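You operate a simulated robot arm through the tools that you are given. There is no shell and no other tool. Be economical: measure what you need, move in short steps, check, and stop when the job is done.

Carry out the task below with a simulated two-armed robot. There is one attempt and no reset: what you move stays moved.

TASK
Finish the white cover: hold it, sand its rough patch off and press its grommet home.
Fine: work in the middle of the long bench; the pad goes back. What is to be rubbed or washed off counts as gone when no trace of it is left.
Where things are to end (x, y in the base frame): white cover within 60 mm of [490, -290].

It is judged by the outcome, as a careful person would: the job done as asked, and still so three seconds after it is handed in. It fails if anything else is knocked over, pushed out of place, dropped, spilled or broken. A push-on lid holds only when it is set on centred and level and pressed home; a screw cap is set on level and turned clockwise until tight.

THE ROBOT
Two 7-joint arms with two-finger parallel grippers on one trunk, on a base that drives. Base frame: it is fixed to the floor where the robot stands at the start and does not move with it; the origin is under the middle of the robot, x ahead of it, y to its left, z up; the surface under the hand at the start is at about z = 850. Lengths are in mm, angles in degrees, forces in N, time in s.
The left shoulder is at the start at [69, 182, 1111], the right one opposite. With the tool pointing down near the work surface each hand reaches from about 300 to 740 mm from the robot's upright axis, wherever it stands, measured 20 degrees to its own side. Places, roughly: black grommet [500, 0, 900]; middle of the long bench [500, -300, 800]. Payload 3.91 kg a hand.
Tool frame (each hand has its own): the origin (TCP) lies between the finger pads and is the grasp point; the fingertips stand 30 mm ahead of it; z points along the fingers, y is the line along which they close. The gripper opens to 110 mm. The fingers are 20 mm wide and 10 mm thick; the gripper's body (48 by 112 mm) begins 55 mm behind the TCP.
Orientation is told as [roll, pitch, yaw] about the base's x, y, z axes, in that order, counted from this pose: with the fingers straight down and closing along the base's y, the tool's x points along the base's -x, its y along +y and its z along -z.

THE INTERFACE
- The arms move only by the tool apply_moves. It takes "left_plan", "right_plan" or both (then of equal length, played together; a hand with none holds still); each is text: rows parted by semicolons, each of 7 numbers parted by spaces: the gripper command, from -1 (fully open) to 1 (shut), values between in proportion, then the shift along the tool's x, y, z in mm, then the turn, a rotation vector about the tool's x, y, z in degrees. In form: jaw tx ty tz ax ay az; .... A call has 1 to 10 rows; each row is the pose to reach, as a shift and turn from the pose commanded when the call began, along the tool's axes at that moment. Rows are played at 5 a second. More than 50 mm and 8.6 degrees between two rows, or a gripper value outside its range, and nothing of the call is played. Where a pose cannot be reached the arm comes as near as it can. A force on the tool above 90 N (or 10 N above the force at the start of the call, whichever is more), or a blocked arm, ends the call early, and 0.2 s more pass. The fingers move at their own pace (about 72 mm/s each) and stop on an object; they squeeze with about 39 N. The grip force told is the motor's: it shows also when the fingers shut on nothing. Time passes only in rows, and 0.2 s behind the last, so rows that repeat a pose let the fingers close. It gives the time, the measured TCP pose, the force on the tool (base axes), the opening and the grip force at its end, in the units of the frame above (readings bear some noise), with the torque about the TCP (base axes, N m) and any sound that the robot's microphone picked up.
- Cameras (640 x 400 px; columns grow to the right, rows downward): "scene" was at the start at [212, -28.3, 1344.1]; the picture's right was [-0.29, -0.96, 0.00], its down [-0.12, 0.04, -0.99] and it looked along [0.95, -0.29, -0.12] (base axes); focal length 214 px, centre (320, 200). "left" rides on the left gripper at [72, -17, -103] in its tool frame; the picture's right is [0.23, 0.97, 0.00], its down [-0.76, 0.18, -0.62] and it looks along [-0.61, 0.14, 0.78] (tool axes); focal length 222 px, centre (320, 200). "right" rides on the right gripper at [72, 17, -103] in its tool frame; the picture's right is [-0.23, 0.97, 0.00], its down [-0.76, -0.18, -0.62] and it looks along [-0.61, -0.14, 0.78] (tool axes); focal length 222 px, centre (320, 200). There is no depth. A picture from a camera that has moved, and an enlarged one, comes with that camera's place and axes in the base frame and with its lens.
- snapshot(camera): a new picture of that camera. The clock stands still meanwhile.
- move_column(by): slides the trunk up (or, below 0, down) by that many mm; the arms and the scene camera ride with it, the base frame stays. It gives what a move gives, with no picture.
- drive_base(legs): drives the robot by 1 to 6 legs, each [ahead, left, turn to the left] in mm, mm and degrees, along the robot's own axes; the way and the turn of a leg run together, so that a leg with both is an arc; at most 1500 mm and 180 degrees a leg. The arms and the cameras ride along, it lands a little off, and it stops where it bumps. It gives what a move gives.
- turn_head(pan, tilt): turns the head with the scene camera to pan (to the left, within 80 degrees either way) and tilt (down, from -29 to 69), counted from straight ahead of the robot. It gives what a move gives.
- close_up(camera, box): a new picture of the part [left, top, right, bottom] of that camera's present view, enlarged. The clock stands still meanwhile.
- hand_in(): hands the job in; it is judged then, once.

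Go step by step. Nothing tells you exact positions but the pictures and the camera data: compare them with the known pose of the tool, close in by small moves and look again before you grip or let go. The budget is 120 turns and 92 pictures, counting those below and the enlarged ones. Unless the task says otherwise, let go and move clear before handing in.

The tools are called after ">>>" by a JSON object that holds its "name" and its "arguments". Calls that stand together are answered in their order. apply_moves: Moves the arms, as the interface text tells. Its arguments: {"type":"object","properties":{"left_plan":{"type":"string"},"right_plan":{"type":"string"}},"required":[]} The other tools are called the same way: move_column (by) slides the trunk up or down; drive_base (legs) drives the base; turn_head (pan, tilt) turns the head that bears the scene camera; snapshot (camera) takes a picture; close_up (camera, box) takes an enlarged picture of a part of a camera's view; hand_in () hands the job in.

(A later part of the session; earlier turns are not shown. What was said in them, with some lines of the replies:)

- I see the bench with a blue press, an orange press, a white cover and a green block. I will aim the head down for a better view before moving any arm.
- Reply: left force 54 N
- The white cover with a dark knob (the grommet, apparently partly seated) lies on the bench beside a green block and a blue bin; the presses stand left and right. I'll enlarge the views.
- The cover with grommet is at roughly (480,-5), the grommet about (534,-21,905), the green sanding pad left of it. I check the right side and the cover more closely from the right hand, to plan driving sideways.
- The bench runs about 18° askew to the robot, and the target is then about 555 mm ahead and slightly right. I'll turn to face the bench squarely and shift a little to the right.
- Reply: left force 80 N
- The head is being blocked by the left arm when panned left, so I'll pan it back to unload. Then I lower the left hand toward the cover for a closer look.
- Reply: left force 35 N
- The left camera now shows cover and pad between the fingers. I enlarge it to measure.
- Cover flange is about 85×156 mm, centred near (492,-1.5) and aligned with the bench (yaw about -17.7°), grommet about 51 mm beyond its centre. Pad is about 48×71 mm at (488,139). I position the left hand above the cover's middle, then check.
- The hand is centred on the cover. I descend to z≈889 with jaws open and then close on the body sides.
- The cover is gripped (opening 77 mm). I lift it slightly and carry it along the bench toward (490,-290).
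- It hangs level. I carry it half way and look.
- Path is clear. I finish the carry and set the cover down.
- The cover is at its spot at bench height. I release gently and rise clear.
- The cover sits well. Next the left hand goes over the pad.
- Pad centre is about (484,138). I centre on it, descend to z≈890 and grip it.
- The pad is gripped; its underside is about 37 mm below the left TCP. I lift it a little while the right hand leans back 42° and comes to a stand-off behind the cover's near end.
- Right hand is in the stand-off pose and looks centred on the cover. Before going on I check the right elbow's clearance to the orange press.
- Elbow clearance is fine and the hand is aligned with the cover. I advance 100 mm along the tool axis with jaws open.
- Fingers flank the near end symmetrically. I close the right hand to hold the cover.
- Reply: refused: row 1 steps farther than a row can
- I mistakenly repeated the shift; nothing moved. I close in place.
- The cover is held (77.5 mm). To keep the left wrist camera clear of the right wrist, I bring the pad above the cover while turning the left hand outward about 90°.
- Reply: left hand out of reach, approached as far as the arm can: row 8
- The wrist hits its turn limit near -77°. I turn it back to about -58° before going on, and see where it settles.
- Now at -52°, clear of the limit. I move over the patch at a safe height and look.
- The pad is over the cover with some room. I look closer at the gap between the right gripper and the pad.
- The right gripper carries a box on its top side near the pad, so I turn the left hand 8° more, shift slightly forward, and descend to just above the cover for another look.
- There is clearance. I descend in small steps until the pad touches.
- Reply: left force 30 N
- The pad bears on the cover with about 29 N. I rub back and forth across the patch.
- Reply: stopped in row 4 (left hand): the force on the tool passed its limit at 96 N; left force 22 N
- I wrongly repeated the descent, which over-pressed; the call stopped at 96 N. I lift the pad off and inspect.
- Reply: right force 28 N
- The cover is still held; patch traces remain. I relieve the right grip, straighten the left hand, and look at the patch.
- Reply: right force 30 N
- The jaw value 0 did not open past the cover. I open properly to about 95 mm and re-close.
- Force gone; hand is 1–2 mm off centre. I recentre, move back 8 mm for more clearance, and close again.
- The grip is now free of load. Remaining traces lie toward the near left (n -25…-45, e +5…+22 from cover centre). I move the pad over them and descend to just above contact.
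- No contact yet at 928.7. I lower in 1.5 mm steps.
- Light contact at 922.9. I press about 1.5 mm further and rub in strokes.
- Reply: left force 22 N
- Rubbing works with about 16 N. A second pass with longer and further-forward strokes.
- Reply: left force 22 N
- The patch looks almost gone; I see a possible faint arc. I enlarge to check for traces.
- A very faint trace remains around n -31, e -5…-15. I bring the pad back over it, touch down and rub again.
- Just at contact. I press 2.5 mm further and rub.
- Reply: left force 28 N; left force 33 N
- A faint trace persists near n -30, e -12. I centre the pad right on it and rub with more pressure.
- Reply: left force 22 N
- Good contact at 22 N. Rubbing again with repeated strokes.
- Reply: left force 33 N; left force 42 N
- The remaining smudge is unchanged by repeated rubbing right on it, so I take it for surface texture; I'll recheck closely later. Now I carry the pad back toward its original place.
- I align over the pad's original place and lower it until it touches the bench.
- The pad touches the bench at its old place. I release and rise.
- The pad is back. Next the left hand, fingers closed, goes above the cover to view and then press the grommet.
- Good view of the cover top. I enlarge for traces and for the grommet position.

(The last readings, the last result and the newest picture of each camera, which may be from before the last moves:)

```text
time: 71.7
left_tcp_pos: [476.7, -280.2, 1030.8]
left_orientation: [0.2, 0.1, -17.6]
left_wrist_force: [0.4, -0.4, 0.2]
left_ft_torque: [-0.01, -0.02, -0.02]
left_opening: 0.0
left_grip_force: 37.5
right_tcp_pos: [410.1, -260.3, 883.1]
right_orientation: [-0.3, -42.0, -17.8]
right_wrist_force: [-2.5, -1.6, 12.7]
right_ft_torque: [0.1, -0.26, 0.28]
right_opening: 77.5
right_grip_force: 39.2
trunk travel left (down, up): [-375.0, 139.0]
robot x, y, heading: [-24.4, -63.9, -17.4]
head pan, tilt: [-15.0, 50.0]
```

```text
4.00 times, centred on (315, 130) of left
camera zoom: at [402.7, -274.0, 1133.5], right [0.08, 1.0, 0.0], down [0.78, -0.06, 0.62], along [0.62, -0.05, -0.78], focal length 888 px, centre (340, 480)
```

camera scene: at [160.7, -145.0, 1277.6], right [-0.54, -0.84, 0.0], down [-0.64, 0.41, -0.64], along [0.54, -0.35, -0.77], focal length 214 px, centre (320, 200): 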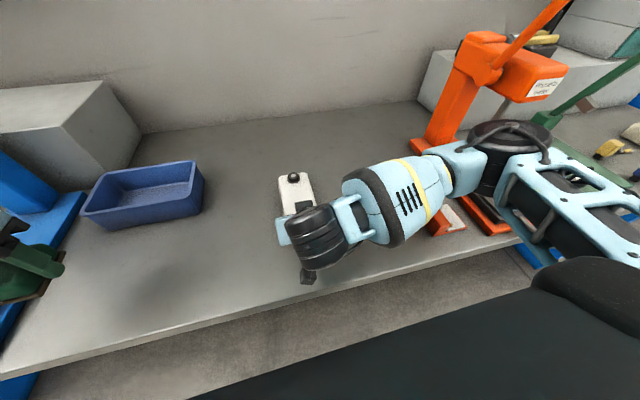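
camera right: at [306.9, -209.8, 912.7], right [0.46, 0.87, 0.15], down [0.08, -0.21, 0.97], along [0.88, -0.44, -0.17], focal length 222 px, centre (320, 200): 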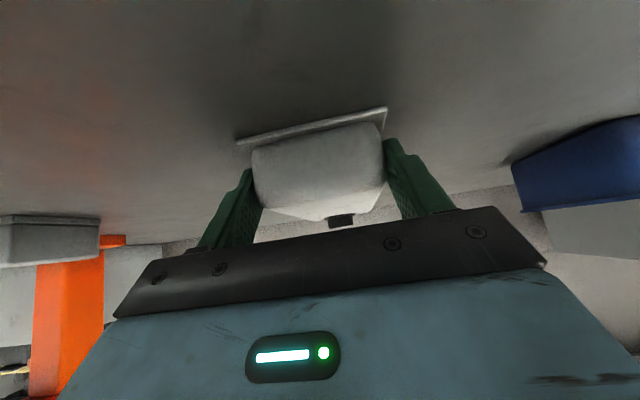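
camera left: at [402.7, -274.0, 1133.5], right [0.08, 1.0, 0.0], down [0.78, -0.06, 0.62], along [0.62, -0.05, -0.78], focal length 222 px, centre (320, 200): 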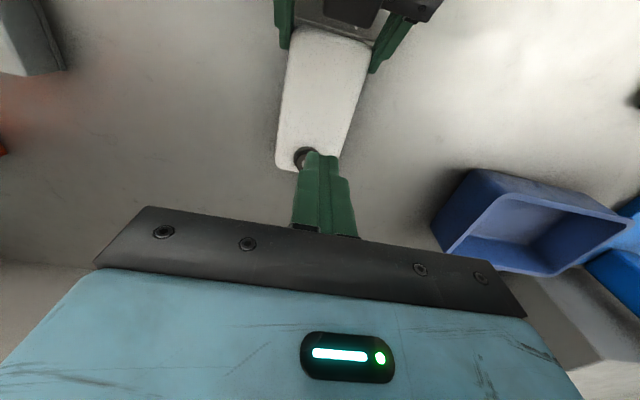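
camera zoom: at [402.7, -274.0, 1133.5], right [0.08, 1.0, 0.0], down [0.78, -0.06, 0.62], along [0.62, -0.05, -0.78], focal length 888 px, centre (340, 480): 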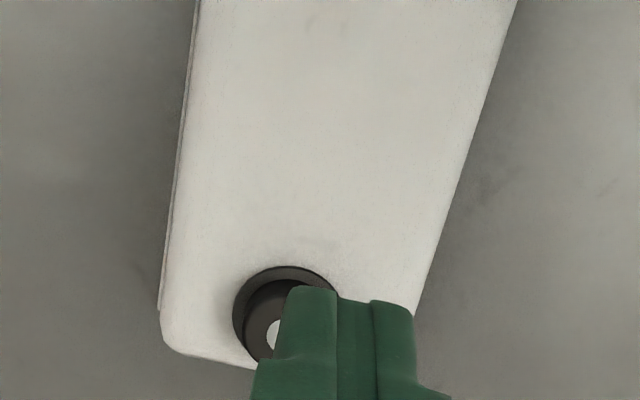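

The surface looks clean now apart from the same faint texture as on the bench. Grommet is at about (527,-301). I move the closed fingers above it.

>>> {"name": "apply_moves", "arguments": {"left_plan": "1 -27 -2 0 0 0 0; 1 -54.5 -4 0 0 0 0; 1 -54.5 -4 40 0 0 0; 1 -54.5 -4 75 0 0 0; 1 -54.5 -4 75 0 0 0"}}

>>> {"name": "close_up", "arguments": {"camera": "left", "box": [240, 60, 400, 180]}}

>>> {"name": "close_up", "arguments": {"camera": "scene", "box": [240, 110, 360, 230]}}

```text
time: 72.9
left_tcp_pos: [525.3, -298.1, 952.4]
left_orientation: [0.0, 0.1, -17.7]
left_wrist_force: [0.1, 0.1, -0.5]
left_ft_torque: [-0.01, -0.01, -0.01]
left_opening: 0.0
left_grip_force: 37.7
right_tcp_pos: [410.8, -259.8, 882.8]
right_orientation: [-0.3, -42.0, -18.0]
right_wrist_force: [-1.5, -0.7, 11.9]
right_ft_torque: [0.06, -0.15, -0.01]
right_opening: 77.5
right_grip_force: 38.6
trunk travel left (down, up): [-375.0, 139.0]
robot x, y, heading: [-22.1, -65.7, -17.6]
head pan, tilt: [-15.0, 50.0]
```

```text
3.33 times, centred on (320, 120) of left
camera zoom: at [450.0, -291.7, 1056.5], right [0.08, 1.0, 0.0], down [0.78, -0.06, 0.62], along [0.62, -0.05, -0.78], focal length 740 px, centre (320, 467)
```

zoom: 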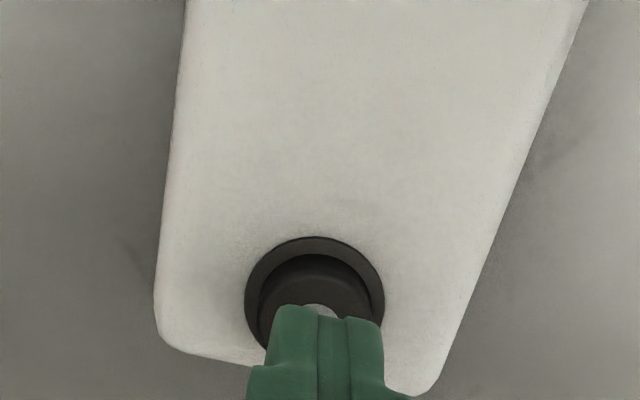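

```text
3.33 times, centred on (300, 170) of scene
camera zoom: at [160.8, -145.5, 1277.5], right [-0.54, -0.84, 0.0], down [-0.65, 0.41, -0.64], along [0.54, -0.35, -0.77], focal length 715 px, centre (387, 300)
```

zoom: 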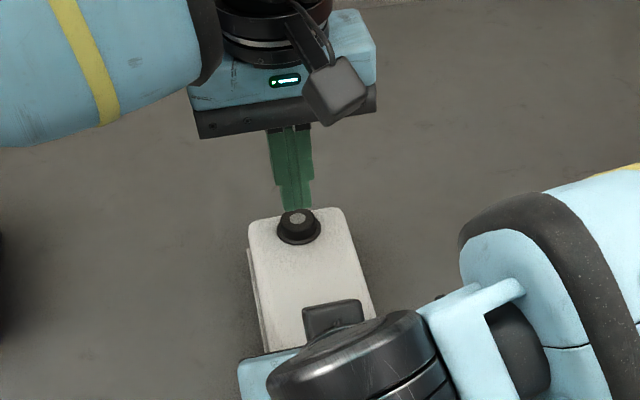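

Fingertips are nearly over the grommet; I shift 4 mm forward and go down to just above contact.

>>> {"name": "apply_moves", "arguments": {"left_plan": "1 -4.2 -1 5 0 0 0; 1 -4.2 -1 10 0 0 0; 1 -4.2 -1 13 0 0 0; 1 -4.2 -1 15 0 0 0; 1 -4.2 -1 15 0 0 0"}}

>>> {"name": "close_up", "arguments": {"camera": "left", "box": [240, 60, 400, 180]}}

>>> {"name": "close_up", "arguments": {"camera": "scene", "box": [260, 140, 340, 200]}}

```text
time: 74.1
left_tcp_pos: [529.1, -299.9, 938.8]
left_orientation: [0.1, 0.1, -17.7]
left_wrist_force: [1.0, 0.7, -0.2]
left_ft_torque: [0.01, 0.0, 0.0]
left_opening: 0.0
left_grip_force: 38.4
right_tcp_pos: [410.7, -260.6, 884.2]
right_orientation: [-0.3, -42.1, -17.8]
right_wrist_force: [-0.7, -0.3, 11.9]
right_ft_torque: [0.04, -0.13, -0.02]
right_opening: 77.5
right_grip_force: 39.0
trunk travel left (down, up): [-375.0, 139.0]
robot x, y, heading: [-21.5, -62.9, -17.5]
head pan, tilt: [-15.0, 50.0]
```

```text
3.33 times, centred on (320, 120) of left
camera zoom: at [454.3, -293.5, 1042.3], right [0.08, 1.0, 0.0], down [0.78, -0.06, 0.62], along [0.62, -0.05, -0.78], focal length 740 px, centre (320, 467)
```

zoom: 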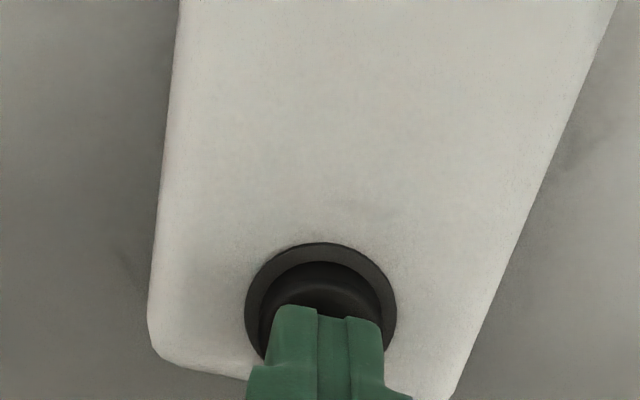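

```text
6.67 times, centred on (300, 170) of scene
camera zoom: at [161.0, -145.5, 1277.5], right [-0.54, -0.84, 0.0], down [-0.65, 0.41, -0.64], along [0.54, -0.35, -0.77], focal length 1430 px, centre (453, 400)
```

zoom: 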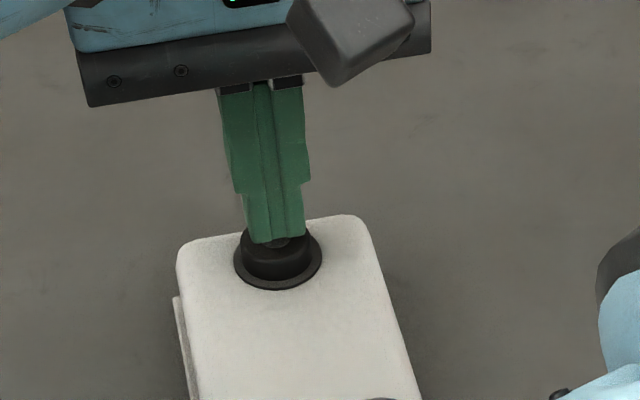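

Centred over the grommet. I press down in small steps.

>>> {"name": "apply_moves", "arguments": {"left_plan": "1 0 0 2 0 0 0; 1 0 0 4 0 0 0; 1 0 0 6 0 0 0; 1 0 0 7 0 0 0"}}

```text
time: 75.1
left_tcp_pos: [529.1, -299.9, 931.6]
left_orientation: [0.1, 0.1, -17.7]
left_wrist_force: [1.3, -0.6, 2.2]
left_ft_torque: [-0.03, -0.05, 0.02]
left_opening: 0.3
left_grip_force: 37.8
right_tcp_pos: [411.6, -259.4, 883.3]
right_orientation: [-0.4, -42.0, -17.9]
right_wrist_force: [-0.5, -0.8, 10.7]
right_ft_torque: [0.05, -0.13, -0.04]
right_opening: 77.6
right_grip_force: 39.0
trunk travel left (down, up): [-375.0, 139.0]
robot x, y, heading: [-18.9, -66.3, -17.2]
head pan, tilt: [-15.0, 50.0]
```

Just touching (2 N) at tip height ≈902. I press further.

>>> {"name": "apply_moves", "arguments": {"left_plan": "1 0 0 1.5 0 0 0; 1 0 0 3 0 0 0; 1 0 0 4.5 0 0 0; 1 0 0 4.5 0 0 0"}}

```text
time: 76.1
left_tcp_pos: [529.9, -300.2, 928.1]
left_orientation: [0.0, 0.2, -17.8]
left_wrist_force: [0.3, 1.9, 2.1]
left_ft_torque: [0.06, -0.02, 0.03]
left_opening: 0.0
left_grip_force: 37.7
right_tcp_pos: [411.0, -259.7, 883.7]
right_orientation: [-0.4, -42.0, -17.9]
right_wrist_force: [0.7, -0.9, 10.3]
right_ft_torque: [0.18, -0.16, -0.26]
right_opening: 77.6
right_grip_force: 39.2
trunk travel left (down, up): [-375.0, 139.0]
robot x, y, heading: [-18.0, -61.3, -17.6]
head pan, tilt: [-15.0, 50.0]
```

>>> {"name": "apply_moves", "arguments": {"left_plan": "1 0 0 1.5 0 0 0; 1 0 0 3 0 0 0; 1 0 0 4 0 0 0; 1 0 0 4 0 0 0"}}

>>> {"name": "close_up", "arguments": {"camera": "scene", "box": [260, 140, 340, 200]}}

```text
time: 77.1
left_tcp_pos: [528.3, -299.9, 927.5]
left_orientation: [-0.2, -0.2, -17.6]
left_wrist_force: [5.9, -2.1, 32.6]
left_ft_torque: [-0.1, -0.14, 0.03]
left_opening: 0.1
left_grip_force: 38.2
right_tcp_pos: [410.1, -259.4, 884.1]
right_orientation: [-0.3, -41.9, -17.7]
right_wrist_force: [5.8, -1.7, 0.8]
right_ft_torque: [0.37, 0.14, -0.16]
right_opening: 77.5
right_grip_force: 39.1
trunk travel left (down, up): [-375.0, 139.0]
robot x, y, heading: [-22.3, -66.7, -17.6]
head pan, tilt: [-15.0, 50.0]
```

```text
6.67 times, centred on (300, 170) of scene
camera zoom: at [160.7, -145.2, 1277.8], right [-0.54, -0.84, 0.0], down [-0.64, 0.41, -0.64], along [0.54, -0.35, -0.77], focal length 1430 px, centre (453, 400)
```

zoom: 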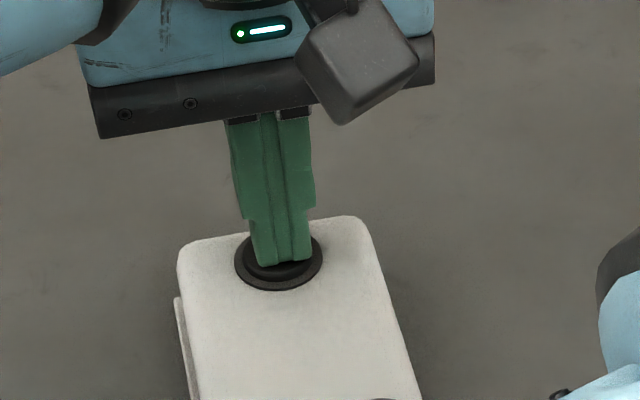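

The grommet is sinking; 33 N now. I press on carefully.

>>> {"name": "apply_moves", "arguments": {"left_plan": "1 0 0 1 0 0 0; 1 0 0 2 0 0 0; 1 0 0 3 0 0 0; 1 0 0 3 0 0 0"}}

```text
time: 78.1
left_tcp_pos: [527.2, -300.0, 927.7]
left_orientation: [-0.1, -0.2, -17.7]
left_wrist_force: [-13.5, 13.5, 51.2]
left_ft_torque: [0.39, 0.49, -0.01]
left_opening: 0.2
left_grip_force: 38.4
right_tcp_pos: [410.8, -259.8, 883.8]
right_orientation: [-0.4, -42.0, -17.9]
right_wrist_force: [19.3, -8.3, -13.7]
right_ft_torque: [0.71, 0.47, 0.01]
right_opening: 77.4
right_grip_force: 39.2
trunk travel left (down, up): [-375.0, 139.0]
robot x, y, heading: [-22.1, -62.2, -17.5]
head pan, tilt: [-15.0, 50.0]
```

>>> {"name": "apply_moves", "arguments": {"left_plan": "1 0 0 1 0 0 0; 1 0 0 2 0 0 0; 1 0 0 2 0 0 0"}}

>>> {"name": "close_up", "arguments": {"camera": "scene", "box": [260, 140, 340, 200]}}

```text
time: 78.9
left_tcp_pos: [526.4, -301.1, 926.2]
left_orientation: [-0.2, -0.5, -17.7]
left_wrist_force: [-16.2, 14.4, 64.6]
left_ft_torque: [0.56, 0.77, -0.22]
left_opening: 0.2
left_grip_force: 37.9
right_tcp_pos: [409.7, -259.5, 884.3]
right_orientation: [-0.3, -42.1, -18.0]
right_wrist_force: [21.5, -11.1, -15.1]
right_ft_torque: [0.3, 0.29, -0.03]
right_opening: 77.4
right_grip_force: 39.0
trunk travel left (down, up): [-375.0, 139.0]
robot x, y, heading: [-20.4, -66.4, -17.6]
head pan, tilt: [-15.0, 50.0]
```

```text
6.67 times, centred on (300, 170) of scene
camera zoom: at [158.4, -143.8, 1278.1], right [-0.54, -0.84, 0.0], down [-0.64, 0.41, -0.65], along [0.54, -0.35, -0.76], focal length 1430 px, centre (453, 400)
```

zoom: 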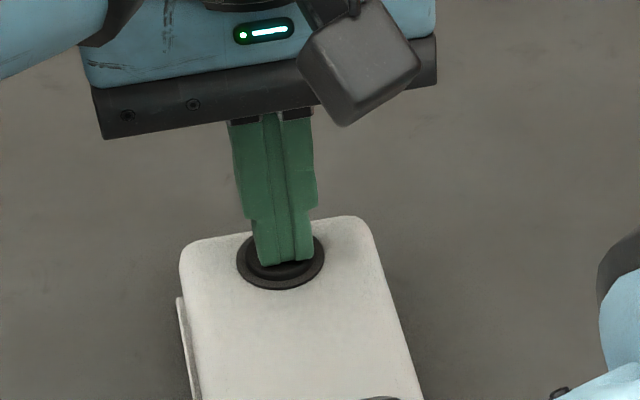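

It no longer sinks at 65 N, so it appears seated. I release and rise to inspect.

>>> {"name": "apply_moves", "arguments": {"left_plan": "1 0 0 -5 0 0 0; 1 0 0 -25 0 0 0; 1 30 0 -65 0 0 0; 1 50 0 -95 0 0 0; 1 50 0 -95 0 0 0"}}

>>> {"name": "snapshot", "arguments": {"camera": "left"}}

>>> {"name": "close_up", "arguments": {"camera": "scene", "box": [260, 140, 340, 200]}}

```text
time: 80.1
left_tcp_pos: [479.0, -282.7, 1015.1]
left_orientation: [0.1, 0.2, -17.6]
left_wrist_force: [0.5, 0.8, -0.1]
left_ft_torque: [0.0, 0.03, -0.02]
left_opening: 0.0
left_grip_force: 37.7
right_tcp_pos: [412.0, -261.1, 883.2]
right_orientation: [-0.2, -42.0, -17.8]
right_wrist_force: [-0.8, 2.4, 8.2]
right_ft_torque: [-0.15, -1.03, 0.39]
right_opening: 77.3
right_grip_force: 39.1
trunk travel left (down, up): [-375.0, 139.0]
robot x, y, heading: [-17.5, -64.4, -17.3]
head pan, tilt: [-15.0, 50.0]
```

```text
22 pictures are left
camera left: at [404.4, -277.4, 1118.0], right [0.08, 1.0, 0.0], down [0.78, -0.06, 0.62], along [0.62, -0.05, -0.78], focal length 222 px, centre (320, 200)
```

left: 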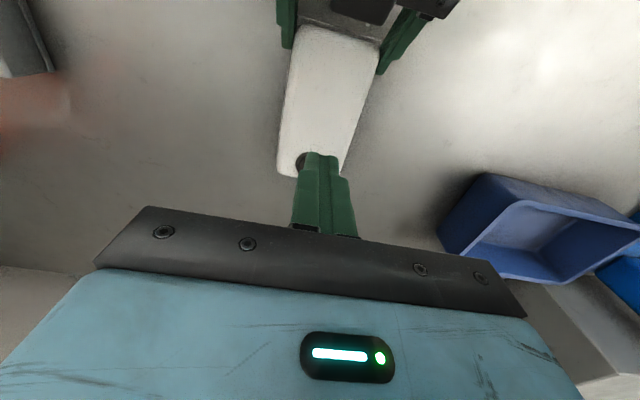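

```text
6.67 times, centred on (300, 170) of scene
camera zoom: at [161.1, -145.1, 1277.5], right [-0.54, -0.84, 0.0], down [-0.65, 0.41, -0.64], along [0.54, -0.35, -0.77], focal length 1430 px, centre (453, 400)
```

zoom: 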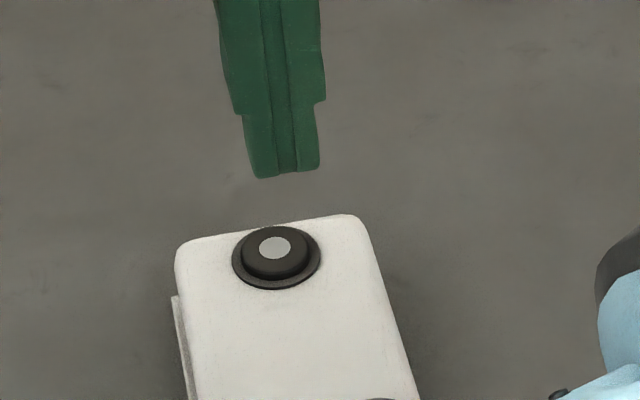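

The grommet sank about 5 mm but its head still stands slightly proud. I press once more with higher force, watching for a further give.

>>> {"name": "apply_moves", "arguments": {"left_plan": "1 -30 0 20 0 0 0; 1 -50.5 -0.5 50 0 0 0; 1 -50.5 -0.5 75 0 0 0; 1 -50.5 -0.5 84 0 0 0; 1 -50.5 -0.5 84 0 0 0"}}

>>> {"name": "close_up", "arguments": {"camera": "scene", "box": [260, 140, 340, 200]}}

```text
time: 81.3
left_tcp_pos: [529.3, -299.5, 929.2]
left_orientation: [0.0, 0.1, -17.7]
left_wrist_force: [0.0, 0.0, -0.1]
left_ft_torque: [-0.01, 0.0, 0.03]
left_opening: 0.2
left_grip_force: 37.4
right_tcp_pos: [410.5, -259.8, 883.6]
right_orientation: [-0.3, -41.9, -17.9]
right_wrist_force: [-1.3, 2.0, 12.5]
right_ft_torque: [0.26, -0.34, 0.05]
right_opening: 77.4
right_grip_force: 38.5
trunk travel left (down, up): [-375.0, 139.0]
robot x, y, heading: [-20.0, -64.3, -17.8]
head pan, tilt: [-15.0, 50.0]
```

```text
6.67 times, centred on (300, 170) of scene
camera zoom: at [160.9, -145.1, 1277.6], right [-0.54, -0.84, 0.0], down [-0.65, 0.41, -0.64], along [0.54, -0.35, -0.77], focal length 1430 px, centre (453, 400)
```

zoom: 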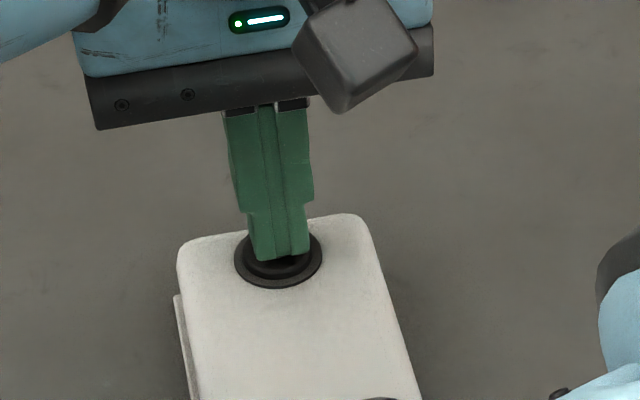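

>>> {"name": "apply_moves", "arguments": {"left_plan": "1 0 0 2 0 0 0; 1 0 0 4 0 0 0; 1 0 0 6 0 0 0; 1 0 0 7.5 0 0 0; 1 0 0 8.5 0 0 0; 1 0 0 9.5 0 0 0; 1 0 0 10.5 0 0 0; 1 0 0 10.5 0 0 0"}}

```text
time: 83.1
left_tcp_pos: [528.4, -300.7, 926.2]
left_orientation: [-0.2, -0.4, -17.7]
left_wrist_force: [-14.1, 15.6, 61.0]
left_ft_torque: [0.51, 0.57, 0.06]
left_opening: 0.0
left_grip_force: 37.7
right_tcp_pos: [410.9, -260.4, 883.5]
right_orientation: [-0.4, -42.1, -17.9]
right_wrist_force: [25.5, -11.5, -12.5]
right_ft_torque: [0.47, -0.01, -0.05]
right_opening: 77.4
right_grip_force: 38.8
trunk travel left (down, up): [-375.0, 139.0]
robot x, y, heading: [-23.9, -67.1, -17.6]
head pan, tilt: [-15.0, 50.0]
```

>>> {"name": "apply_moves", "arguments": {"left_plan": "1 0 0 1 0 0 0; 1 0 0 2 0 0 0; 1 0 0 3 0 0 0; 1 0 0 3 0 0 0"}}

```text
time: 84.1
left_tcp_pos: [527.8, -301.1, 924.8]
left_orientation: [-0.2, -0.6, -17.7]
left_wrist_force: [-15.1, 19.0, 75.4]
left_ft_torque: [0.69, 0.76, -0.51]
left_opening: 0.0
left_grip_force: 37.8
right_tcp_pos: [410.0, -260.6, 883.7]
right_orientation: [-0.5, -42.1, -18.0]
right_wrist_force: [21.4, -15.3, -15.3]
right_ft_torque: [0.4, -0.06, -0.19]
right_opening: 77.4
right_grip_force: 39.2
trunk travel left (down, up): [-375.0, 139.0]
robot x, y, heading: [-20.4, -59.6, -17.5]
head pan, tilt: [-15.0, 50.0]
```

At 75 N it stays put, so it is home. I rise, move the left hand clear, and release the right hand, backing it off along its axis.

>>> {"name": "apply_moves", "arguments": {"left_plan": "1 0 0 -5 0 0 0; 1 0 10 -25 0 0 0; 1 0 40 -65 0 0 0; 1 0 80 -95 0 0 0; 1 0 125 -100 0 0 0; 1 0 170 -100 0 0 0"}}

>>> {"name": "apply_moves", "arguments": {"right_plan": "0 0 0 0 0 0 0; -1 0 0 0 0 0 0; -1 0 0 0 0 0 0; -1 0 0 0 0 0 0; -1 0 0 -40 0 0 0; -1 0 0 -80 0 0 0; -1 0 0 -110 0 0 0; -1 0 0 -110 0 0 0"}}

>>> {"name": "snapshot", "arguments": {"camera": "scene"}}

>>> {"name": "close_up", "arguments": {"camera": "right", "box": [220, 40, 420, 190]}}

```text
time: 85.5
left_tcp_pos: [577.6, -135.9, 1017.7]
left_orientation: [0.0, 0.1, -17.8]
left_wrist_force: [0.2, 0.9, -0.2]
left_ft_torque: [0.01, 0.02, 0.01]
left_opening: 0.2
left_grip_force: 37.7
right_tcp_pos: [411.1, -260.2, 883.5]
right_orientation: [-0.2, -42.0, -17.8]
right_wrist_force: [-0.3, 5.3, 15.4]
right_ft_torque: [-0.05, -0.53, 0.15]
right_opening: 77.2
right_grip_force: 39.0
trunk travel left (down, up): [-375.0, 139.0]
robot x, y, heading: [-24.4, -69.3, -17.6]
head pan, tilt: [-15.0, 50.0]
```

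```text
time: 87.3
left_tcp_pos: [579.3, -139.0, 1016.8]
left_orientation: [0.1, 0.3, -17.7]
left_wrist_force: [-0.2, -0.5, -0.1]
left_ft_torque: [0.0, 0.0, -0.02]
left_opening: 0.0
left_grip_force: 38.1
right_tcp_pos: [341.4, -235.5, 965.6]
right_orientation: [-0.3, -41.9, -17.9]
right_wrist_force: [-0.5, -0.2, 0.5]
right_ft_torque: [0.01, -0.01, 0.02]
right_opening: 110.3
right_grip_force: 0.1
trunk travel left (down, up): [-375.0, 139.0]
robot x, y, heading: [-22.4, -64.8, -17.7]
head pan, tilt: [-15.0, 50.0]
```

```text
19 pictures are left
camera scene: at [161.9, -146.0, 1277.3], right [-0.54, -0.84, 0.0], down [-0.65, 0.41, -0.64], along [0.54, -0.35, -0.77], focal length 214 px, centre (320, 200)
```

scene: 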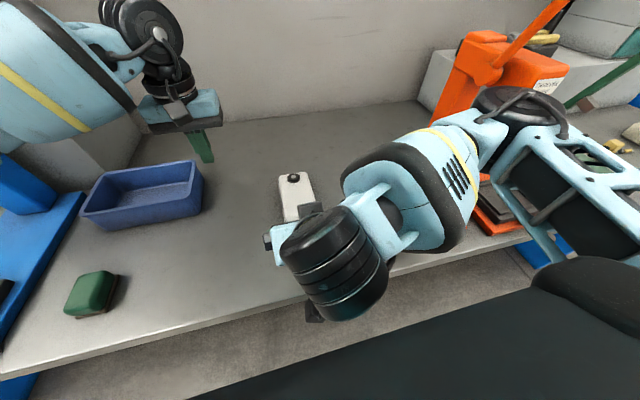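

```text
2.67 times, centred on (320, 115) of right
camera zoom: at [231.0, -182.5, 993.4], right [0.46, 0.87, 0.15], down [0.09, -0.21, 0.97], along [0.88, -0.44, -0.18], focal length 592 px, centre (320, 427)
```

zoom: 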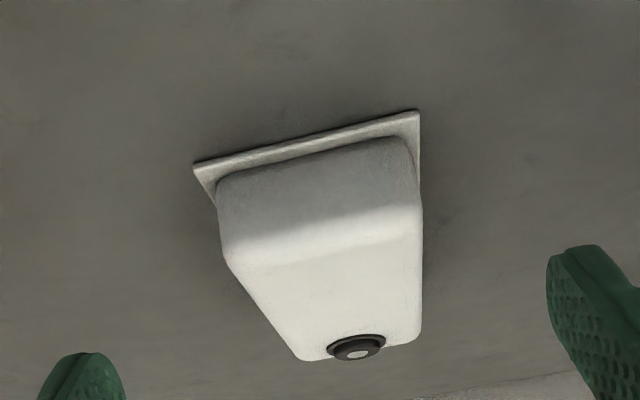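

Cover is clean in this view and the grommet sits low and level. I retract the right hand up and back, then take a final high-detail look.

>>> {"name": "apply_moves", "arguments": {"right_plan": "-1 -15 -13 -31 0 7 0; -1 -30 -27 -63 0 14 0; -1 -45 -40 -95 0 21 0; -1 -60 -53 -126 0 28 0; -1 -75 -67 -158 0 35 0; -1 -89 -80 -189 0 42 0; -1 -89 -80 -189 0 42 0"}}

>>> {"name": "close_up", "arguments": {"camera": "scene", "box": [255, 155, 355, 235]}}

>>> {"name": "snapshot", "arguments": {"camera": "scene"}}

```text
time: 88.9
left_tcp_pos: [579.3, -138.9, 1018.3]
left_orientation: [0.1, 0.2, -17.7]
left_wrist_force: [0.4, 0.9, 0.4]
left_ft_torque: [0.01, 0.0, 0.0]
left_opening: 0.1
left_grip_force: 37.4
right_tcp_pos: [262.9, -294.7, 1165.1]
right_orientation: [-0.2, 0.1, -17.9]
right_wrist_force: [0.4, -0.8, -0.1]
right_ft_torque: [-0.01, 0.02, 0.0]
right_opening: 109.9
right_grip_force: 0.0
trunk travel left (down, up): [-375.0, 139.0]
robot x, y, heading: [-20.4, -65.2, -17.6]
head pan, tilt: [-15.0, 50.0]
```

```text
5.00 times, centred on (305, 195) of scene
camera zoom: at [162.1, -145.8, 1277.3], right [-0.54, -0.84, 0.0], down [-0.65, 0.41, -0.64], along [0.54, -0.35, -0.77], focal length 1072 px, centre (395, 225)
```

zoom: 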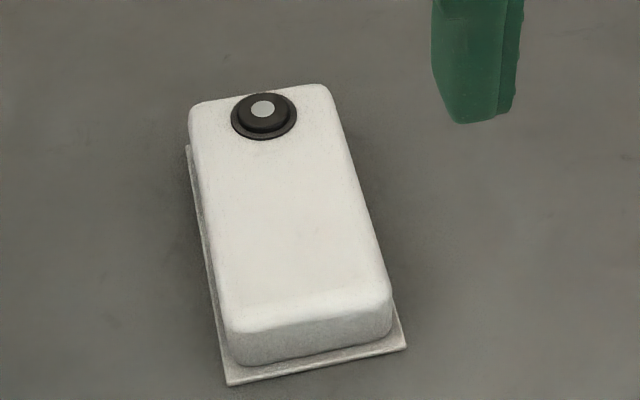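

```text
16 pictures are left
camera scene: at [162.1, -145.8, 1277.3], right [-0.54, -0.84, 0.0], down [-0.65, 0.41, -0.64], along [0.54, -0.35, -0.77], focal length 214 px, centre (320, 200)
```

scene: 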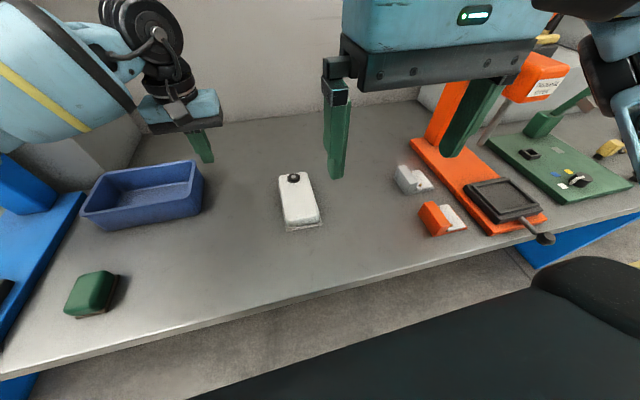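

Everything looks right. One last close look at the sanded area with the left camera from low beside the cover.

>>> {"name": "apply_moves", "arguments": {"left_plan": "1 30 -20 0 0 0 0; 1 60 -45 10 0 0 0; 1 90 -69 25 0 0 0; 1 90 -69 60 0 0 0; 1 90 -69 95 0 0 0; 1 90 -69 95 0 0 0"}}

>>> {"name": "snapshot", "arguments": {"camera": "left"}}

```text
time: 90.3
left_tcp_pos: [477.8, -178.2, 925.3]
left_orientation: [0.2, 0.0, -17.7]
left_wrist_force: [0.1, 0.1, -0.3]
left_ft_torque: [-0.01, -0.01, 0.04]
left_opening: 0.0
left_grip_force: 37.7
right_tcp_pos: [261.7, -294.3, 1164.9]
right_orientation: [-0.2, 0.1, -18.0]
right_wrist_force: [0.2, -0.4, -0.2]
right_ft_torque: [0.02, -0.06, 0.0]
right_opening: 110.1
right_grip_force: 0.1
trunk travel left (down, up): [-375.0, 139.0]
robot x, y, heading: [-17.8, -65.1, -17.5]
head pan, tilt: [-15.0, 50.0]
```

```text
15 pictures are left
camera left: at [403.2, -170.9, 1027.5], right [0.08, 1.0, 0.0], down [0.78, -0.06, 0.62], along [0.62, -0.05, -0.78], focal length 222 px, centre (320, 200)
```

left: 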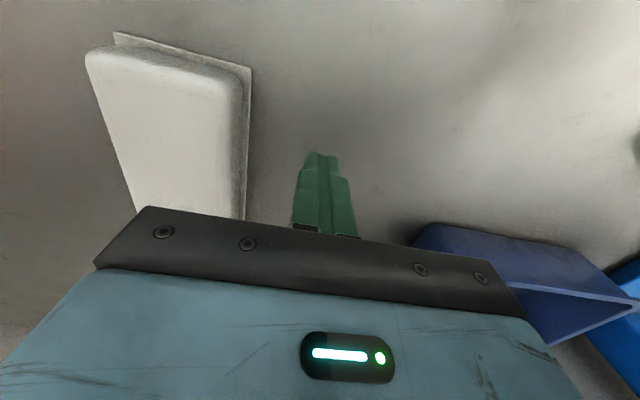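

>>> {"name": "close_up", "arguments": {"camera": "left", "box": [85, 50, 255, 160]}}

>>> {"name": "close_up", "arguments": {"camera": "left", "box": [120, 110, 250, 215]}}

```text
3.64 times, centred on (170, 105) of left
camera zoom: at [403.2, -170.9, 1027.5], right [0.08, 1.0, 0.0], down [0.78, -0.06, 0.62], along [0.62, -0.05, -0.78], focal length 808 px, centre (866, 546)
```

zoom: 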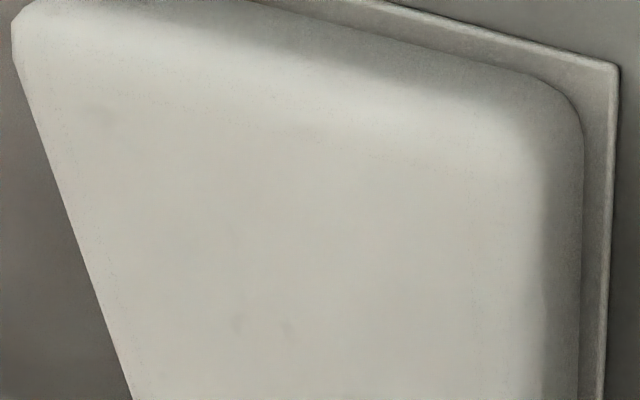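

```text
3.81 times, centred on (185, 162) of left
camera zoom: at [403.2, -170.9, 1027.5], right [0.08, 1.0, 0.0], down [0.78, -0.06, 0.62], along [0.62, -0.05, -0.78], focal length 846 px, centre (834, 343)
```

zoom: 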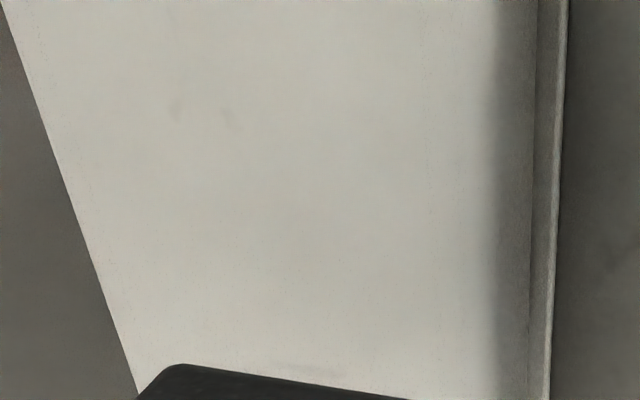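

The leftover smudges also occur far from the patch and on the bench, so they are surface texture; the patch is gone. I raise the left hand clear and take a last overview.

>>> {"name": "apply_moves", "arguments": {"left_plan": "1 5 10 -40 0 0 0; 1 20 30 -80 0 0 0; 1 45 60 -120 0 0 0; 1 70 90 -150 0 0 0; 1 70 90 -150 0 0 0"}}

>>> {"name": "snapshot", "arguments": {"camera": "scene"}}

```text
refused: row 3 steps farther than a row can; nothing moved
```

```text
12 pictures are left
camera scene: at [161.6, -145.7, 1277.4], right [-0.54, -0.84, 0.0], down [-0.65, 0.41, -0.64], along [0.54, -0.35, -0.77], focal length 214 px, centre (320, 200)
```

scene: 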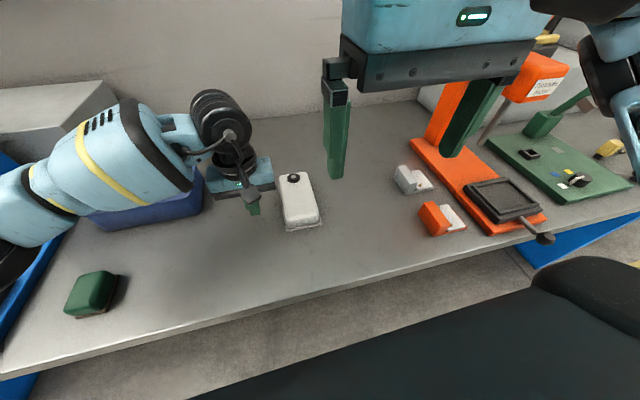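

The scene is in order, but that move was refused for step size; I rise in smaller steps.

>>> {"name": "apply_moves", "arguments": {"left_plan": "1 0 0 -40 0 0 0; 1 0 10 -80 0 0 0; 1 0 25 -120 0 0 0; 1 0 40 -150 0 0 0; 1 0 40 -150 0 0 0"}}

>>> {"name": "snapshot", "arguments": {"camera": "scene"}}

```text
time: 91.5
left_tcp_pos: [488.3, -140.8, 1071.8]
left_orientation: [0.1, 0.2, -17.7]
left_wrist_force: [0.2, -0.3, -0.2]
left_ft_torque: [0.0, 0.01, -0.02]
left_opening: 0.0
left_grip_force: 38.0
right_tcp_pos: [263.2, -294.4, 1165.4]
right_orientation: [-0.2, 0.1, -18.1]
right_wrist_force: [-0.2, 0.2, 0.7]
right_ft_torque: [0.01, -0.03, -0.03]
right_opening: 110.0
right_grip_force: 0.0
trunk travel left (down, up): [-375.0, 139.0]
robot x, y, heading: [-21.9, -65.5, -17.9]
head pan, tilt: [-15.0, 50.0]
```

```text
11 pictures are left
camera scene: at [161.9, -146.0, 1277.3], right [-0.54, -0.84, 0.0], down [-0.65, 0.41, -0.64], along [0.54, -0.35, -0.77], focal length 214 px, centre (320, 200)
```

scene: 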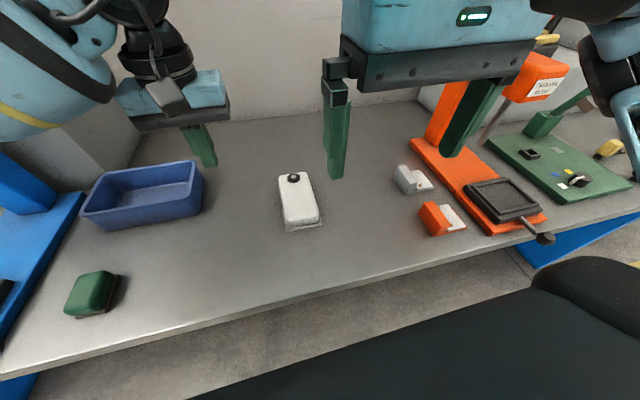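

The cover is finished at its place, the pad is back and both hands are clear; I hand in.

>>> {"name": "hand_in", "arguments": {}}

```text
The job is handed in.
```

I finished the white cover and handed the job in. The cover stands at about (480, -283), within 60 mm of [490, -290].

- **Rough patch:** sanded off while the right hand held the cover. Very faint smudges remain in the closest pictures. They did not change under repeated rubbing, and similar ones show elsewhere on the cover and on the bench, so I took them for surface texture.
- **Grommet:** it sank about 5 mm and then held firm up to about 75 N. I heard no click, so I judged it home from the firm stop and because it looks level.
- **Pad:** back within about 6 mm of where it was.
- **Over-press:** during the first sanding I pressed too hard by mistake, and the arm stopped itself at 96 N. The pad slipped a few mm in the grip. I saw no damage, and nothing else on the bench moved.
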